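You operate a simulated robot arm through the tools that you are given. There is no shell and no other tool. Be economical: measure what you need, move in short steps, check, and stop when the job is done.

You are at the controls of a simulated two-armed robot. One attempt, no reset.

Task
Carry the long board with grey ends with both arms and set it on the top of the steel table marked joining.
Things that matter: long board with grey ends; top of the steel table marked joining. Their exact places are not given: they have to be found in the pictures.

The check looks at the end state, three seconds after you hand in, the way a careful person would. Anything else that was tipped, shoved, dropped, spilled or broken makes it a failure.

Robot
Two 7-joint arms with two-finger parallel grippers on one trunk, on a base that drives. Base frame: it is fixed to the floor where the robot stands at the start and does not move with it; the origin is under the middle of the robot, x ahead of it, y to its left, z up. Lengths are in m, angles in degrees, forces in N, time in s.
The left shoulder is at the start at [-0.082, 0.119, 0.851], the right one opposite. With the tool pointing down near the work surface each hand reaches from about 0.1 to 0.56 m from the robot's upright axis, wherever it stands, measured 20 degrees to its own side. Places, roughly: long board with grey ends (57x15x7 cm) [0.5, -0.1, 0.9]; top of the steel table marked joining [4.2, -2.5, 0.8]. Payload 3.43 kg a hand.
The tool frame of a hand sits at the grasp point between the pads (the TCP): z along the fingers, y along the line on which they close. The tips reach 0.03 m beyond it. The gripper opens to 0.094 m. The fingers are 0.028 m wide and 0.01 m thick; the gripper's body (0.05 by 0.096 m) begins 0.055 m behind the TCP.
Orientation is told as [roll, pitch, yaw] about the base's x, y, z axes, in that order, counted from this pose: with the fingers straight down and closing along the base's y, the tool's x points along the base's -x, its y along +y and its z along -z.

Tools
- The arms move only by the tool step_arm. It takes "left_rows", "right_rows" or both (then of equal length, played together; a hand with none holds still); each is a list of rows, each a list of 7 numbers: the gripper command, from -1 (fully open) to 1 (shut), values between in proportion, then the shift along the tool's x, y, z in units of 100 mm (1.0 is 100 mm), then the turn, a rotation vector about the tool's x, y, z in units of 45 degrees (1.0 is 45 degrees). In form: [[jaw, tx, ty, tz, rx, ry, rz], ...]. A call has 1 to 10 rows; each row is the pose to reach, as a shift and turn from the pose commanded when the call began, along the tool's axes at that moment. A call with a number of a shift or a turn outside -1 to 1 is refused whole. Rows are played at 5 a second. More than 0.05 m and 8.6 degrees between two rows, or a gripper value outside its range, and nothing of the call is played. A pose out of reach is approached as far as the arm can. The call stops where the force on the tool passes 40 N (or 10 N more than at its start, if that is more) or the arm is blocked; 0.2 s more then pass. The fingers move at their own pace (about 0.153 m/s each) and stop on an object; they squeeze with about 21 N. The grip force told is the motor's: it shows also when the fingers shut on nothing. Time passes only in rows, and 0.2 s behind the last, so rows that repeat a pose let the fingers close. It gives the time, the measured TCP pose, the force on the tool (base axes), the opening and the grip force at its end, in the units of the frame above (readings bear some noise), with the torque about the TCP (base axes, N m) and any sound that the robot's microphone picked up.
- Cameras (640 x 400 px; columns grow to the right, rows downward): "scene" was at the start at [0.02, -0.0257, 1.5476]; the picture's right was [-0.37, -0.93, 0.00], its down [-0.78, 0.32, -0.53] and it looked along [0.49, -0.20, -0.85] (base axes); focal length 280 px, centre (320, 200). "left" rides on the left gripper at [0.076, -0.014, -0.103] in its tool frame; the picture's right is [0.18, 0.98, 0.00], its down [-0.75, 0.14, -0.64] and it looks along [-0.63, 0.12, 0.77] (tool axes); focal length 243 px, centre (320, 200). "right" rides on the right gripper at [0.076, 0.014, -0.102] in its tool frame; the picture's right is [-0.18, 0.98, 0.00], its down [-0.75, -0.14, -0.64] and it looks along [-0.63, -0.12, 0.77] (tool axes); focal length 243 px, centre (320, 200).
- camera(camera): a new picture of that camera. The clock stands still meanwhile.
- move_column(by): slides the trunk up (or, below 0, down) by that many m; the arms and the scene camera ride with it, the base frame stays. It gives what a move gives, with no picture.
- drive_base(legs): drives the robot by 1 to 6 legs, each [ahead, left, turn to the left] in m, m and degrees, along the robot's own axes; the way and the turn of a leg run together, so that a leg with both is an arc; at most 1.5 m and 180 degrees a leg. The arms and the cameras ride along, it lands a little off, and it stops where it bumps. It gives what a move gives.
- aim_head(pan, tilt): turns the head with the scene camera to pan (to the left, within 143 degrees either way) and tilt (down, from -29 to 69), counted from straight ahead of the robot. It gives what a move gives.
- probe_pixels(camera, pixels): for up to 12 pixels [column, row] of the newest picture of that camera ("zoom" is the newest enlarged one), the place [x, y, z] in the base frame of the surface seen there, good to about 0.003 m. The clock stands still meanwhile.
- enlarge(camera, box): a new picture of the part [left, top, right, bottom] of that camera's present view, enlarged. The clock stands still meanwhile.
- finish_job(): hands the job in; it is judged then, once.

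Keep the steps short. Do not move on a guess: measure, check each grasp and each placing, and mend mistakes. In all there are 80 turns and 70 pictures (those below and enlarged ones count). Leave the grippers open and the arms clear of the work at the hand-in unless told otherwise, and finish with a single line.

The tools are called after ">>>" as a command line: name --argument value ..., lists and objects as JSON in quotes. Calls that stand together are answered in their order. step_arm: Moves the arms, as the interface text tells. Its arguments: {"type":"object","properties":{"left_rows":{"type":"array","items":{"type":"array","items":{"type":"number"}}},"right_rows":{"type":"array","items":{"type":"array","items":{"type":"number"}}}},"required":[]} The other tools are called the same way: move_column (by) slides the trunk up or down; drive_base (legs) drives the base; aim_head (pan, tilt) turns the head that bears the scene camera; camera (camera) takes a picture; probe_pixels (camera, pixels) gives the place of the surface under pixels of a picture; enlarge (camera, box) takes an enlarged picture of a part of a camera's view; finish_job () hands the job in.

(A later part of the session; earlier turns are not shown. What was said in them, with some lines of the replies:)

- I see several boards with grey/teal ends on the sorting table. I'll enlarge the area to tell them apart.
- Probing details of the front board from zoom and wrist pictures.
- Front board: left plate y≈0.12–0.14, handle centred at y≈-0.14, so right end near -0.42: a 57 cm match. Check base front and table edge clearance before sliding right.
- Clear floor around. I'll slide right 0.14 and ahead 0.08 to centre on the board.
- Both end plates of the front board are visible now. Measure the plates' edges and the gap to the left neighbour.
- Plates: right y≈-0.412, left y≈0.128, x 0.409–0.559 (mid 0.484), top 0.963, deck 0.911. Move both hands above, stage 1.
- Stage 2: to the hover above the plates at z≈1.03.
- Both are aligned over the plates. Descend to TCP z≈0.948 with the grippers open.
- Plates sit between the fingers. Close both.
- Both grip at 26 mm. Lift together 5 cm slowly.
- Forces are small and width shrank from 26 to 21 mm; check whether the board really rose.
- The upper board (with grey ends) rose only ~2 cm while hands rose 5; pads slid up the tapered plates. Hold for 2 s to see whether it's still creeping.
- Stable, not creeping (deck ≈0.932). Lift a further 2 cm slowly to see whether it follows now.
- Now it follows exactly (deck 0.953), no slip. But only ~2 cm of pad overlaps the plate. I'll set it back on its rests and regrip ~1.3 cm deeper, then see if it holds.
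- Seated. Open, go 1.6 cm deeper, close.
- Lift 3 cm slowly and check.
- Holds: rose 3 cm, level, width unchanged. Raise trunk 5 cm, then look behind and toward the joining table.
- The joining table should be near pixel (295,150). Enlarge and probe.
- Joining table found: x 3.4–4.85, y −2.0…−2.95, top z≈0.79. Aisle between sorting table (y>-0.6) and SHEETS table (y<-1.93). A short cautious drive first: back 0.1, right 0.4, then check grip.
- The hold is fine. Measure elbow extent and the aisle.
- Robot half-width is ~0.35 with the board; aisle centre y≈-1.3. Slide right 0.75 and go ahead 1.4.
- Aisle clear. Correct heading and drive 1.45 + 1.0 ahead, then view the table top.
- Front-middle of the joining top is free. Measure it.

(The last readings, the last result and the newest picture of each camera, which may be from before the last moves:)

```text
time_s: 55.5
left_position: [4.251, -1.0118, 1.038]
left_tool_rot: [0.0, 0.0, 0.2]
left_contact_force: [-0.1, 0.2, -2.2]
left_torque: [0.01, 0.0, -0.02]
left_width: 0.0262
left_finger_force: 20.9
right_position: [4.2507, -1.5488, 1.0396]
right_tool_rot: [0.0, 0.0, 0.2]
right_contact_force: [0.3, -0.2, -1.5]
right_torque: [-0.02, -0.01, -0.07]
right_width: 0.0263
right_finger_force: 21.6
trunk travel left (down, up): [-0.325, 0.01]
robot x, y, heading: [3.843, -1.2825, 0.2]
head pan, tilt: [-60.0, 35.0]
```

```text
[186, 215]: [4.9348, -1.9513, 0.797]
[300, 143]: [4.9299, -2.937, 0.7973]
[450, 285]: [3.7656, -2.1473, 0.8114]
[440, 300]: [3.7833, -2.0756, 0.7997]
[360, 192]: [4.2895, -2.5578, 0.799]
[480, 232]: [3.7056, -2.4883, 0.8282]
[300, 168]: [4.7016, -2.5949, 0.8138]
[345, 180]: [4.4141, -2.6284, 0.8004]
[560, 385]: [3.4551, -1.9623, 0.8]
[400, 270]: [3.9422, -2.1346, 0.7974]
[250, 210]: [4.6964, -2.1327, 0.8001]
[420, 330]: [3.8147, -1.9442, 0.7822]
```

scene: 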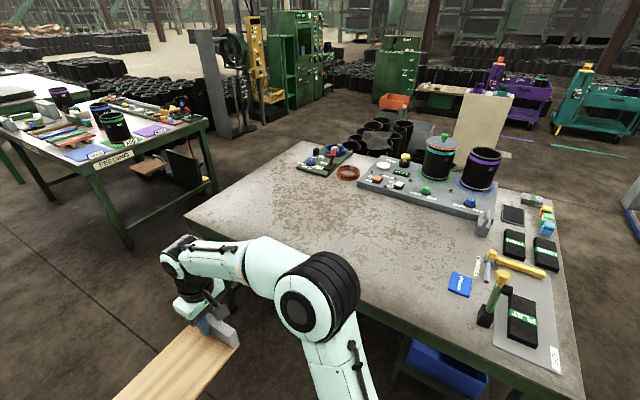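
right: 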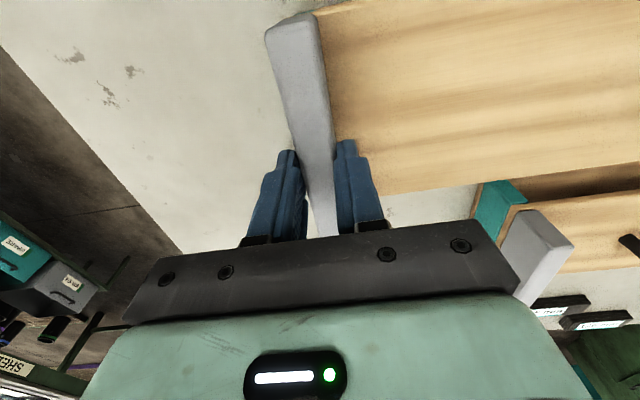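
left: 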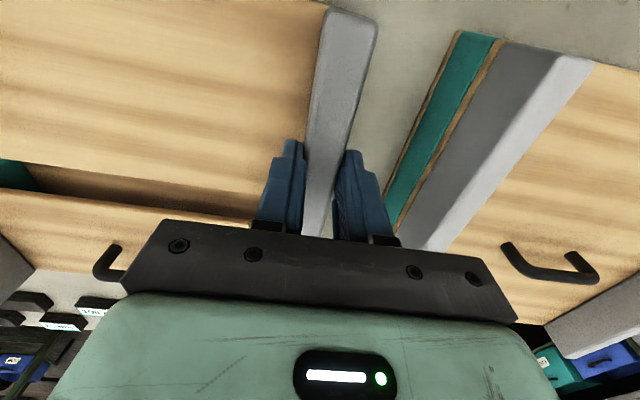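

Free zone: x 3.85–4.9, y −1.97…−2.5, z 0.80. Drive to x≈4.35, turn right 90°, check.

>>> drive_base --legs '[[0.5, 0, 0], [0, 0, -90]]'

>>> aim_head --pan 0 --tilt 50

>>> camera --camera "scene"

```text
time_s: 62.2
left_position: [4.6222, -1.6834, 1.0389]
left_tool_rot: [0.0, 0.1, -89.8]
left_contact_force: [0.2, -0.1, -1.1]
left_torque: [0.1, 0.03, -0.02]
left_width: 0.0262
left_finger_force: 20.9
right_position: [4.0851, -1.6853, 1.0386]
right_tool_rot: [0.0, 0.0, -89.6]
right_contact_force: [-0.8, -0.6, -1.1]
right_torque: [-0.12, 0.04, -0.05]
right_width: 0.0264
right_finger_force: 21.3
trunk travel left (down, up): [-0.325, 0.01]
robot x, y, heading: [4.3479, -1.2777, -89.7]
head pan, tilt: [-60.0, 35.0]
```

```text
time_s: 63.5
left_position: [4.6222, -1.6822, 1.0385]
left_tool_rot: [0.0, 0.0, -89.7]
left_contact_force: [0.1, -0.3, -1.3]
left_torque: [-0.02, 0.01, -0.01]
left_width: 0.0264
left_finger_force: 21.2
right_position: [4.0835, -1.6871, 1.0397]
right_tool_rot: [0.0, 0.0, -89.5]
right_contact_force: [-1.0, 1.1, -2.2]
right_torque: [0.01, 0.04, -0.03]
right_width: 0.0265
right_finger_force: 20.7
trunk travel left (down, up): [-0.325, 0.01]
robot x, y, heading: [4.3539, -1.2815, -89.6]
head pan, tilt: [0.0, 50.0]
```

```text
41 pictures are left
```

scene: 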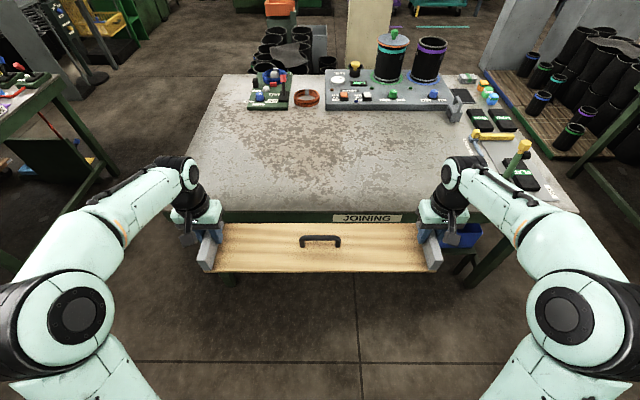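

Aligned. Advance 0.40 to y≈-1.68.

>>> drive_base --legs '[[0.4, 0.04, 0]]'

>>> camera --camera "scene"

>>> probe_pixels --camera "scene" --pixels '[[320, 245], [240, 255], [400, 255], [320, 265], [320, 280], [300, 175], [220, 215], [430, 215]]'

```text
time_s: 66.0
left_position: [4.6672, -2.0834, 1.0386]
left_tool_rot: [0.0, 0.2, -89.5]
left_contact_force: [0.3, -0.2, -1.4]
left_torque: [0.0, 0.0, 0.05]
left_width: 0.0262
left_finger_force: 20.8
right_position: [4.1303, -2.0882, 1.0393]
right_tool_rot: [0.0, -0.1, -89.5]
right_contact_force: [-0.3, -0.5, -1.9]
right_torque: [0.02, 0.06, -0.04]
right_width: 0.0261
right_finger_force: 20.3
trunk travel left (down, up): [-0.325, 0.01]
robot x, y, heading: [4.3946, -1.6789, -89.5]
head pan, tilt: [0.0, 50.0]
```

```text
40 pictures are left
```

scene: 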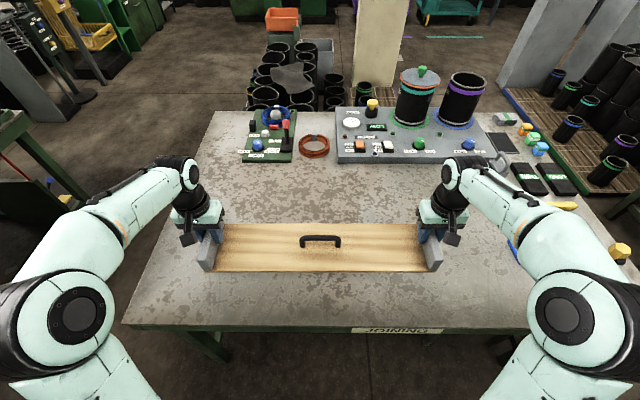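

```text
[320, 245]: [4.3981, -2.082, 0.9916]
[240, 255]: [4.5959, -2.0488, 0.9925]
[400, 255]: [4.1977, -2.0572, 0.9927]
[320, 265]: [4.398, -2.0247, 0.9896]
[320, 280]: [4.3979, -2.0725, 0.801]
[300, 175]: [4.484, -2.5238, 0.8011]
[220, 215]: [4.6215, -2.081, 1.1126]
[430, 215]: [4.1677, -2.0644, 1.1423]
```

Board is over the free zone. Push it 3 cm further in with the arms, then lower the trunk 0.15.

>>> step_arm --right_rows '[[1, -0.06, 0, 0, 0, 0, 0], [1, -0.12, 0, 0, 0, 0, 0], [1, -0.18, 0, 0, 0, 0, 0], [1, -0.24, 0, 0, 0, 0, 0], [1, -0.3, 0, 0, 0, 0, 0]]' --left_rows '[[1, -0.06, 0, 0, 0, 0, 0], [1, -0.12, 0, 0, 0, 0, 0], [1, -0.18, 0, 0, 0, 0, 0], [1, -0.24, 0, 0, 0, 0, 0], [1, -0.3, 0, 0, 0, 0, 0]]'

>>> move_column --by -0.15

>>> camera --camera "scene"

>>> probe_pixels --camera "scene" --pixels '[[320, 245], [240, 255], [400, 255], [320, 225], [320, 290]]'

```text
time_s: 67.2
left_position: [4.6676, -2.1132, 1.0378]
left_tool_rot: [-0.1, 0.0, -89.4]
left_contact_force: [-3.0, 0.0, -2.5]
left_torque: [-0.13, -0.12, 0.08]
left_width: 0.0263
left_finger_force: 20.6
right_position: [4.1296, -2.1187, 1.0401]
right_tool_rot: [0.1, 0.1, -89.4]
right_contact_force: [2.4, -1.7, -1.4]
right_torque: [0.07, 0.01, -0.27]
right_width: 0.0262
right_finger_force: 20.5
trunk travel left (down, up): [-0.325, 0.01]
robot x, y, heading: [4.3938, -1.6798, -89.3]
head pan, tilt: [0.0, 50.0]
```

```text
time_s: 69.0
left_position: [4.668, -2.1132, 0.8891]
left_tool_rot: [0.1, 0.0, -89.4]
left_contact_force: [-0.4, -0.1, -2.7]
left_torque: [0.02, -0.02, 0.04]
left_width: 0.0263
left_finger_force: 21.1
right_position: [4.1296, -2.1176, 0.8889]
right_tool_rot: [0.0, 0.1, -89.4]
right_contact_force: [1.2, 1.3, -1.9]
right_torque: [-0.05, -0.01, -0.03]
right_width: 0.0264
right_finger_force: 21.2
trunk travel left (down, up): [-0.175, 0.16]
robot x, y, heading: [4.3946, -1.678, -89.5]
head pan, tilt: [0.0, 50.0]
```

```text
39 pictures are left
```

scene: 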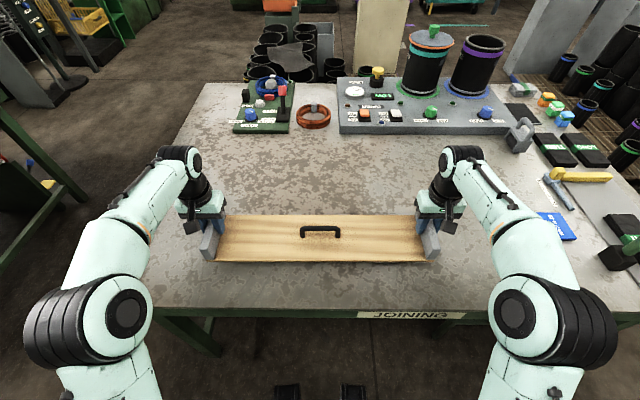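

```text
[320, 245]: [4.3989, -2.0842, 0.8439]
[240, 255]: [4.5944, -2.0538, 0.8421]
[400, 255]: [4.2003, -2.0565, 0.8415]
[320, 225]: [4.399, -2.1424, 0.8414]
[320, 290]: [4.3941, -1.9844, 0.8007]
```

Deck at 0.842, target ≈0.818. Lower with the arms in 3–4 mm rows.

>>> step_arm --right_rows '[[1, 0, 0, 0.05, 0, 0, 0], [1, 0, 0, 0.1, 0, 0, 0], [1, 0, 0, 0.15, 0, 0, 0], [1, 0, 0, 0.19, 0, 0, 0], [1, 0, 0, 0.22, 0, 0, 0], [1, 0, 0, 0.25, 0, 0, 0]]' --left_rows '[[1, 0, 0, 0.05, 0, 0, 0], [1, 0, 0, 0.1, 0, 0, 0], [1, 0, 0, 0.15, 0, 0, 0], [1, 0, 0, 0.19, 0, 0, 0], [1, 0, 0, 0.22, 0, 0, 0], [1, 0, 0, 0.25, 0, 0, 0]]'

>>> camera --camera "scene"

>>> probe_pixels --camera "scene" --pixels '[[320, 250], [240, 255], [400, 255], [320, 228]]'

```text
time_s: 70.4
left_position: [4.6668, -2.1117, 0.8638]
left_tool_rot: [0.0, 0.1, -89.5]
left_contact_force: [0.3, -0.2, -1.2]
left_torque: [0.05, -0.01, 0.0]
left_width: 0.0263
left_finger_force: 20.9
right_position: [4.1292, -2.1178, 0.8638]
right_tool_rot: [0.0, 0.0, -89.4]
right_contact_force: [0.1, -0.1, -2.7]
right_torque: [-0.05, 0.07, 0.04]
right_width: 0.0266
right_finger_force: 21.3
trunk travel left (down, up): [-0.175, 0.16]
robot x, y, heading: [4.3937, -1.682, -89.3]
head pan, tilt: [0.0, 50.0]
```

```text
38 pictures are left
```

scene: 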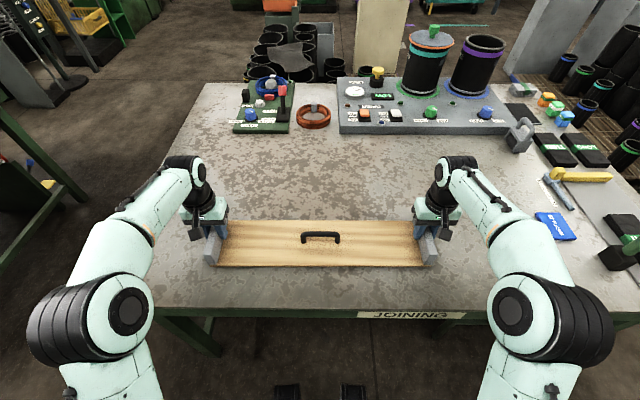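

```text
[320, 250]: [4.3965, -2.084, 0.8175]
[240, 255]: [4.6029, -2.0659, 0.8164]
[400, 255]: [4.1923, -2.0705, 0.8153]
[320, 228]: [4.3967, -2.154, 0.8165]
```

Still hanging. Lower another up to 1 cm in 2 mm rows, watching the force.

>>> step_arm --right_rows '[[1, 0, 0, 0.02, 0, 0, 0], [1, 0, 0, 0.04, 0, 0, 0], [1, 0, 0, 0.06, 0, 0, 0]]' --left_rows '[[1, 0, 0, 0.02, 0, 0, 0], [1, 0, 0, 0.04, 0, 0, 0], [1, 0, 0, 0.06, 0, 0, 0]]'

```text
time_s: 71.2
left_position: [4.6685, -2.113, 0.858]
left_tool_rot: [0.0, 0.0, -89.5]
left_contact_force: [0.8, 0.2, -2.4]
left_torque: [-0.01, -0.16, 0.08]
left_width: 0.0265
left_finger_force: 21.2
right_position: [4.1293, -2.1187, 0.8581]
right_tool_rot: [0.0, -0.1, -89.4]
right_contact_force: [-1.1, 0.6, -1.2]
right_torque: [-0.02, -0.11, -0.05]
right_width: 0.0263
right_finger_force: 21.2
trunk travel left (down, up): [-0.175, 0.16]
robot x, y, heading: [4.394, -1.6812, -89.4]
head pan, tilt: [0.0, 50.0]
```

>>> step_arm --right_rows '[[1, 0, 0, 0.015, 0, 0, 0], [1, 0, 0, 0.03, 0, 0, 0], [1, 0, 0, 0.03, 0, 0, 0]]' --left_rows '[[1, 0, 0, 0.015, 0, 0, 0], [1, 0, 0, 0.03, 0, 0, 0], [1, 0, 0, 0.03, 0, 0, 0]]'

>>> enlarge --camera "scene" --box '[180, 200, 340, 300]'

>>> probe_pixels --camera "zoom" --pixels '[[300, 200], [500, 200], [300, 267], [300, 263], [300, 285], [120, 265]]'

```text
time_s: 72.0
left_position: [4.6688, -2.1119, 0.8568]
left_tool_rot: [0.0, -0.1, -89.5]
left_contact_force: [2.2, -2.4, 13.0]
left_torque: [0.55, -0.03, 0.05]
left_width: 0.0265
left_finger_force: 21.1
right_position: [4.1293, -2.1173, 0.8569]
right_tool_rot: [0.0, -0.3, -89.5]
right_contact_force: [-1.0, -1.9, 14.2]
right_torque: [0.54, -0.01, -0.02]
right_width: 0.0265
right_finger_force: 21.3
trunk travel left (down, up): [-0.175, 0.16]
robot x, y, heading: [4.3945, -1.6788, -89.5]
head pan, tilt: [0.0, 50.0]
```

```text
4.00 times, centred on (260, 250) of scene
```

zoom: 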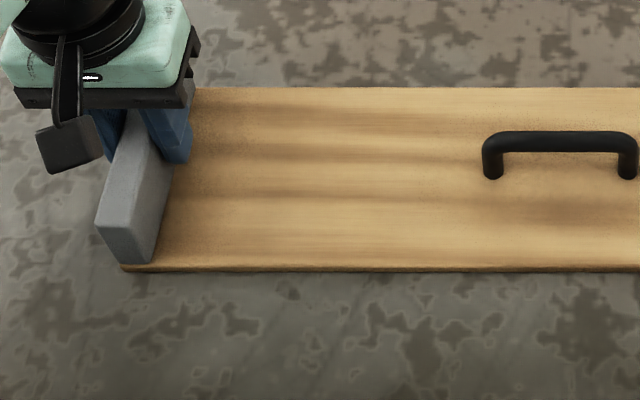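

```text
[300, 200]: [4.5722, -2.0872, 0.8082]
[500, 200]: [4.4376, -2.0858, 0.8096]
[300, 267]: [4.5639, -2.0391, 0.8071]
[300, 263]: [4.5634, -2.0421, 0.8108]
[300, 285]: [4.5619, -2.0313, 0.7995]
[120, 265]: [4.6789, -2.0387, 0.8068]
```

Board rests (contact +13/+14 N, deck 0.809 flush on the top). Ease up 2 mm, open the jaws partly.

>>> step_arm --right_rows '[[1, 0, 0, -0.015, 0, 0, 0], [-0.3, 0, 0, -0.015, 0, 0, 0], [-0.3, 0, 0, -0.015, 0, 0, 0], [-0.3, 0, 0, -0.015, 0, 0, 0]]' --left_rows '[[1, 0, 0, -0.015, 0, 0, 0], [-0.3, 0, 0, -0.015, 0, 0, 0], [-0.3, 0, 0, -0.015, 0, 0, 0], [-0.3, 0, 0, -0.015, 0, 0, 0]]'

>>> step_arm --right_rows '[[-0.3, 0, 0, -0.3, 0, 0, 0], [-0.3, 0, 0, -0.6, 0, 0, 0], [-1, 0, 0, -0.95, 0, 0, 0]]' --left_rows '[[-0.3, 0, 0, -0.3, 0, 0, 0], [-0.3, 0, 0, -0.6, 0, 0, 0], [-1, 0, 0, -0.95, 0, 0, 0]]'

>>> camera --camera "scene"

```text
time_s: 73.0
left_position: [4.6686, -2.1117, 0.8567]
left_tool_rot: [0.0, 0.1, -89.5]
left_contact_force: [0.3, 0.4, 0.8]
left_torque: [0.01, -0.02, 0.0]
left_width: 0.0611
left_finger_force: 0.0
right_position: [4.1297, -2.1162, 0.8563]
right_tool_rot: [0.1, 0.0, -89.4]
right_contact_force: [-1.1, -0.2, 0.2]
right_torque: [-0.02, -0.01, 0.02]
right_width: 0.0612
right_finger_force: 0.0
trunk travel left (down, up): [-0.175, 0.16]
robot x, y, heading: [4.3972, -1.6791, -89.5]
head pan, tilt: [0.0, 50.0]
```

```text
time_s: 73.8
left_position: [4.6679, -2.1125, 0.9514]
left_tool_rot: [0.0, 0.0, -89.5]
left_contact_force: [0.8, 0.4, 0.1]
left_torque: [-0.01, -0.01, 0.03]
left_width: 0.0941
left_finger_force: 0.1
right_position: [4.13, -2.1183, 0.9524]
right_tool_rot: [0.1, 0.1, -89.4]
right_contact_force: [0.5, -0.3, 0.3]
right_torque: [-0.01, 0.01, -0.06]
right_width: 0.0941
right_finger_force: 0.0
trunk travel left (down, up): [-0.175, 0.16]
robot x, y, heading: [4.3934, -1.6773, -89.4]
head pan, tilt: [0.0, 50.0]
```

```text
36 pictures are left
```

scene: 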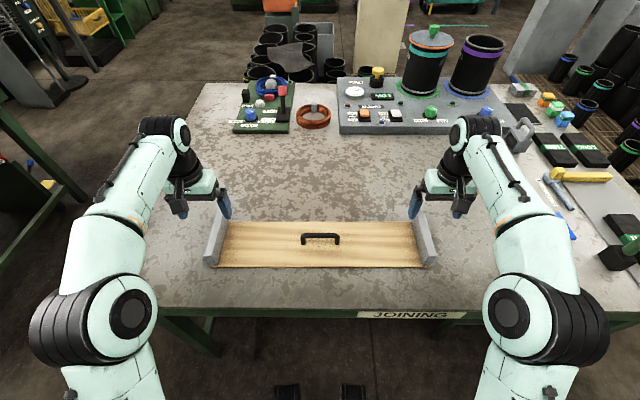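

The board lies flat and alone on the joining table. Raise the trunk and back away to clear the arms, then a final check.

>>> move_column --by 0.1

>>> drive_base --legs '[[-0.4, 0, 0]]'

>>> camera --camera "scene"

```text
time_s: 75.1
left_position: [4.6669, -2.1122, 1.0507]
left_tool_rot: [0.0, 0.1, -89.5]
left_contact_force: [0.1, -0.2, 0.0]
left_torque: [-0.02, -0.02, 0.02]
left_width: 0.0942
left_finger_force: 0.2
right_position: [4.1289, -2.1171, 1.0516]
right_tool_rot: [0.0, 0.1, -89.4]
right_contact_force: [-1.0, -0.4, -0.1]
right_torque: [-0.02, -0.02, 0.01]
right_width: 0.0941
right_finger_force: 0.0
trunk travel left (down, up): [-0.275, 0.06]
robot x, y, heading: [4.3951, -1.6798, -89.2]
head pan, tilt: [0.0, 50.0]
```

```text
time_s: 77.6
left_position: [4.6626, -1.7224, 1.0509]
left_tool_rot: [0.0, 0.0, -89.7]
left_contact_force: [-0.3, -0.3, -0.7]
left_torque: [0.01, 0.0, 0.01]
left_width: 0.0942
left_finger_force: 0.1
right_position: [4.1248, -1.7246, 1.0521]
right_tool_rot: [0.0, 0.1, -89.6]
right_contact_force: [0.3, -0.1, -0.8]
right_torque: [-0.04, -0.01, -0.01]
right_width: 0.0941
right_finger_force: 0.1
trunk travel left (down, up): [-0.275, 0.06]
robot x, y, heading: [4.393, -1.2853, -89.5]
head pan, tilt: [0.0, 50.0]
```

```text
35 pictures are left
```

scene: 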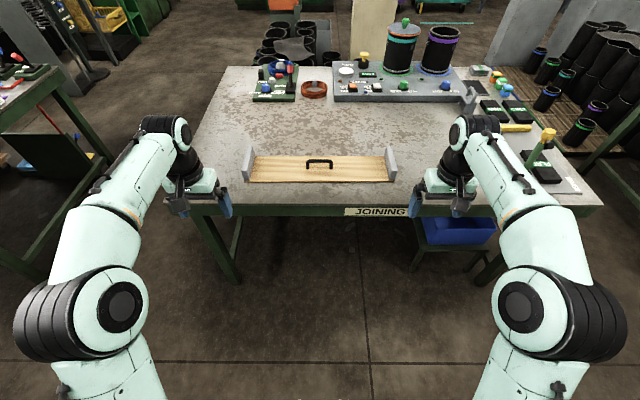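

Board rests flat on the joining table, grippers are open, arms are clear, and nothing else was disturbed. Handing in.

>>> finish_job

```text
The job is handed in.
```

The long board with grey ends was carried with both arms and now lies flat on top of the joining table, with the grippers open and the arms clear.
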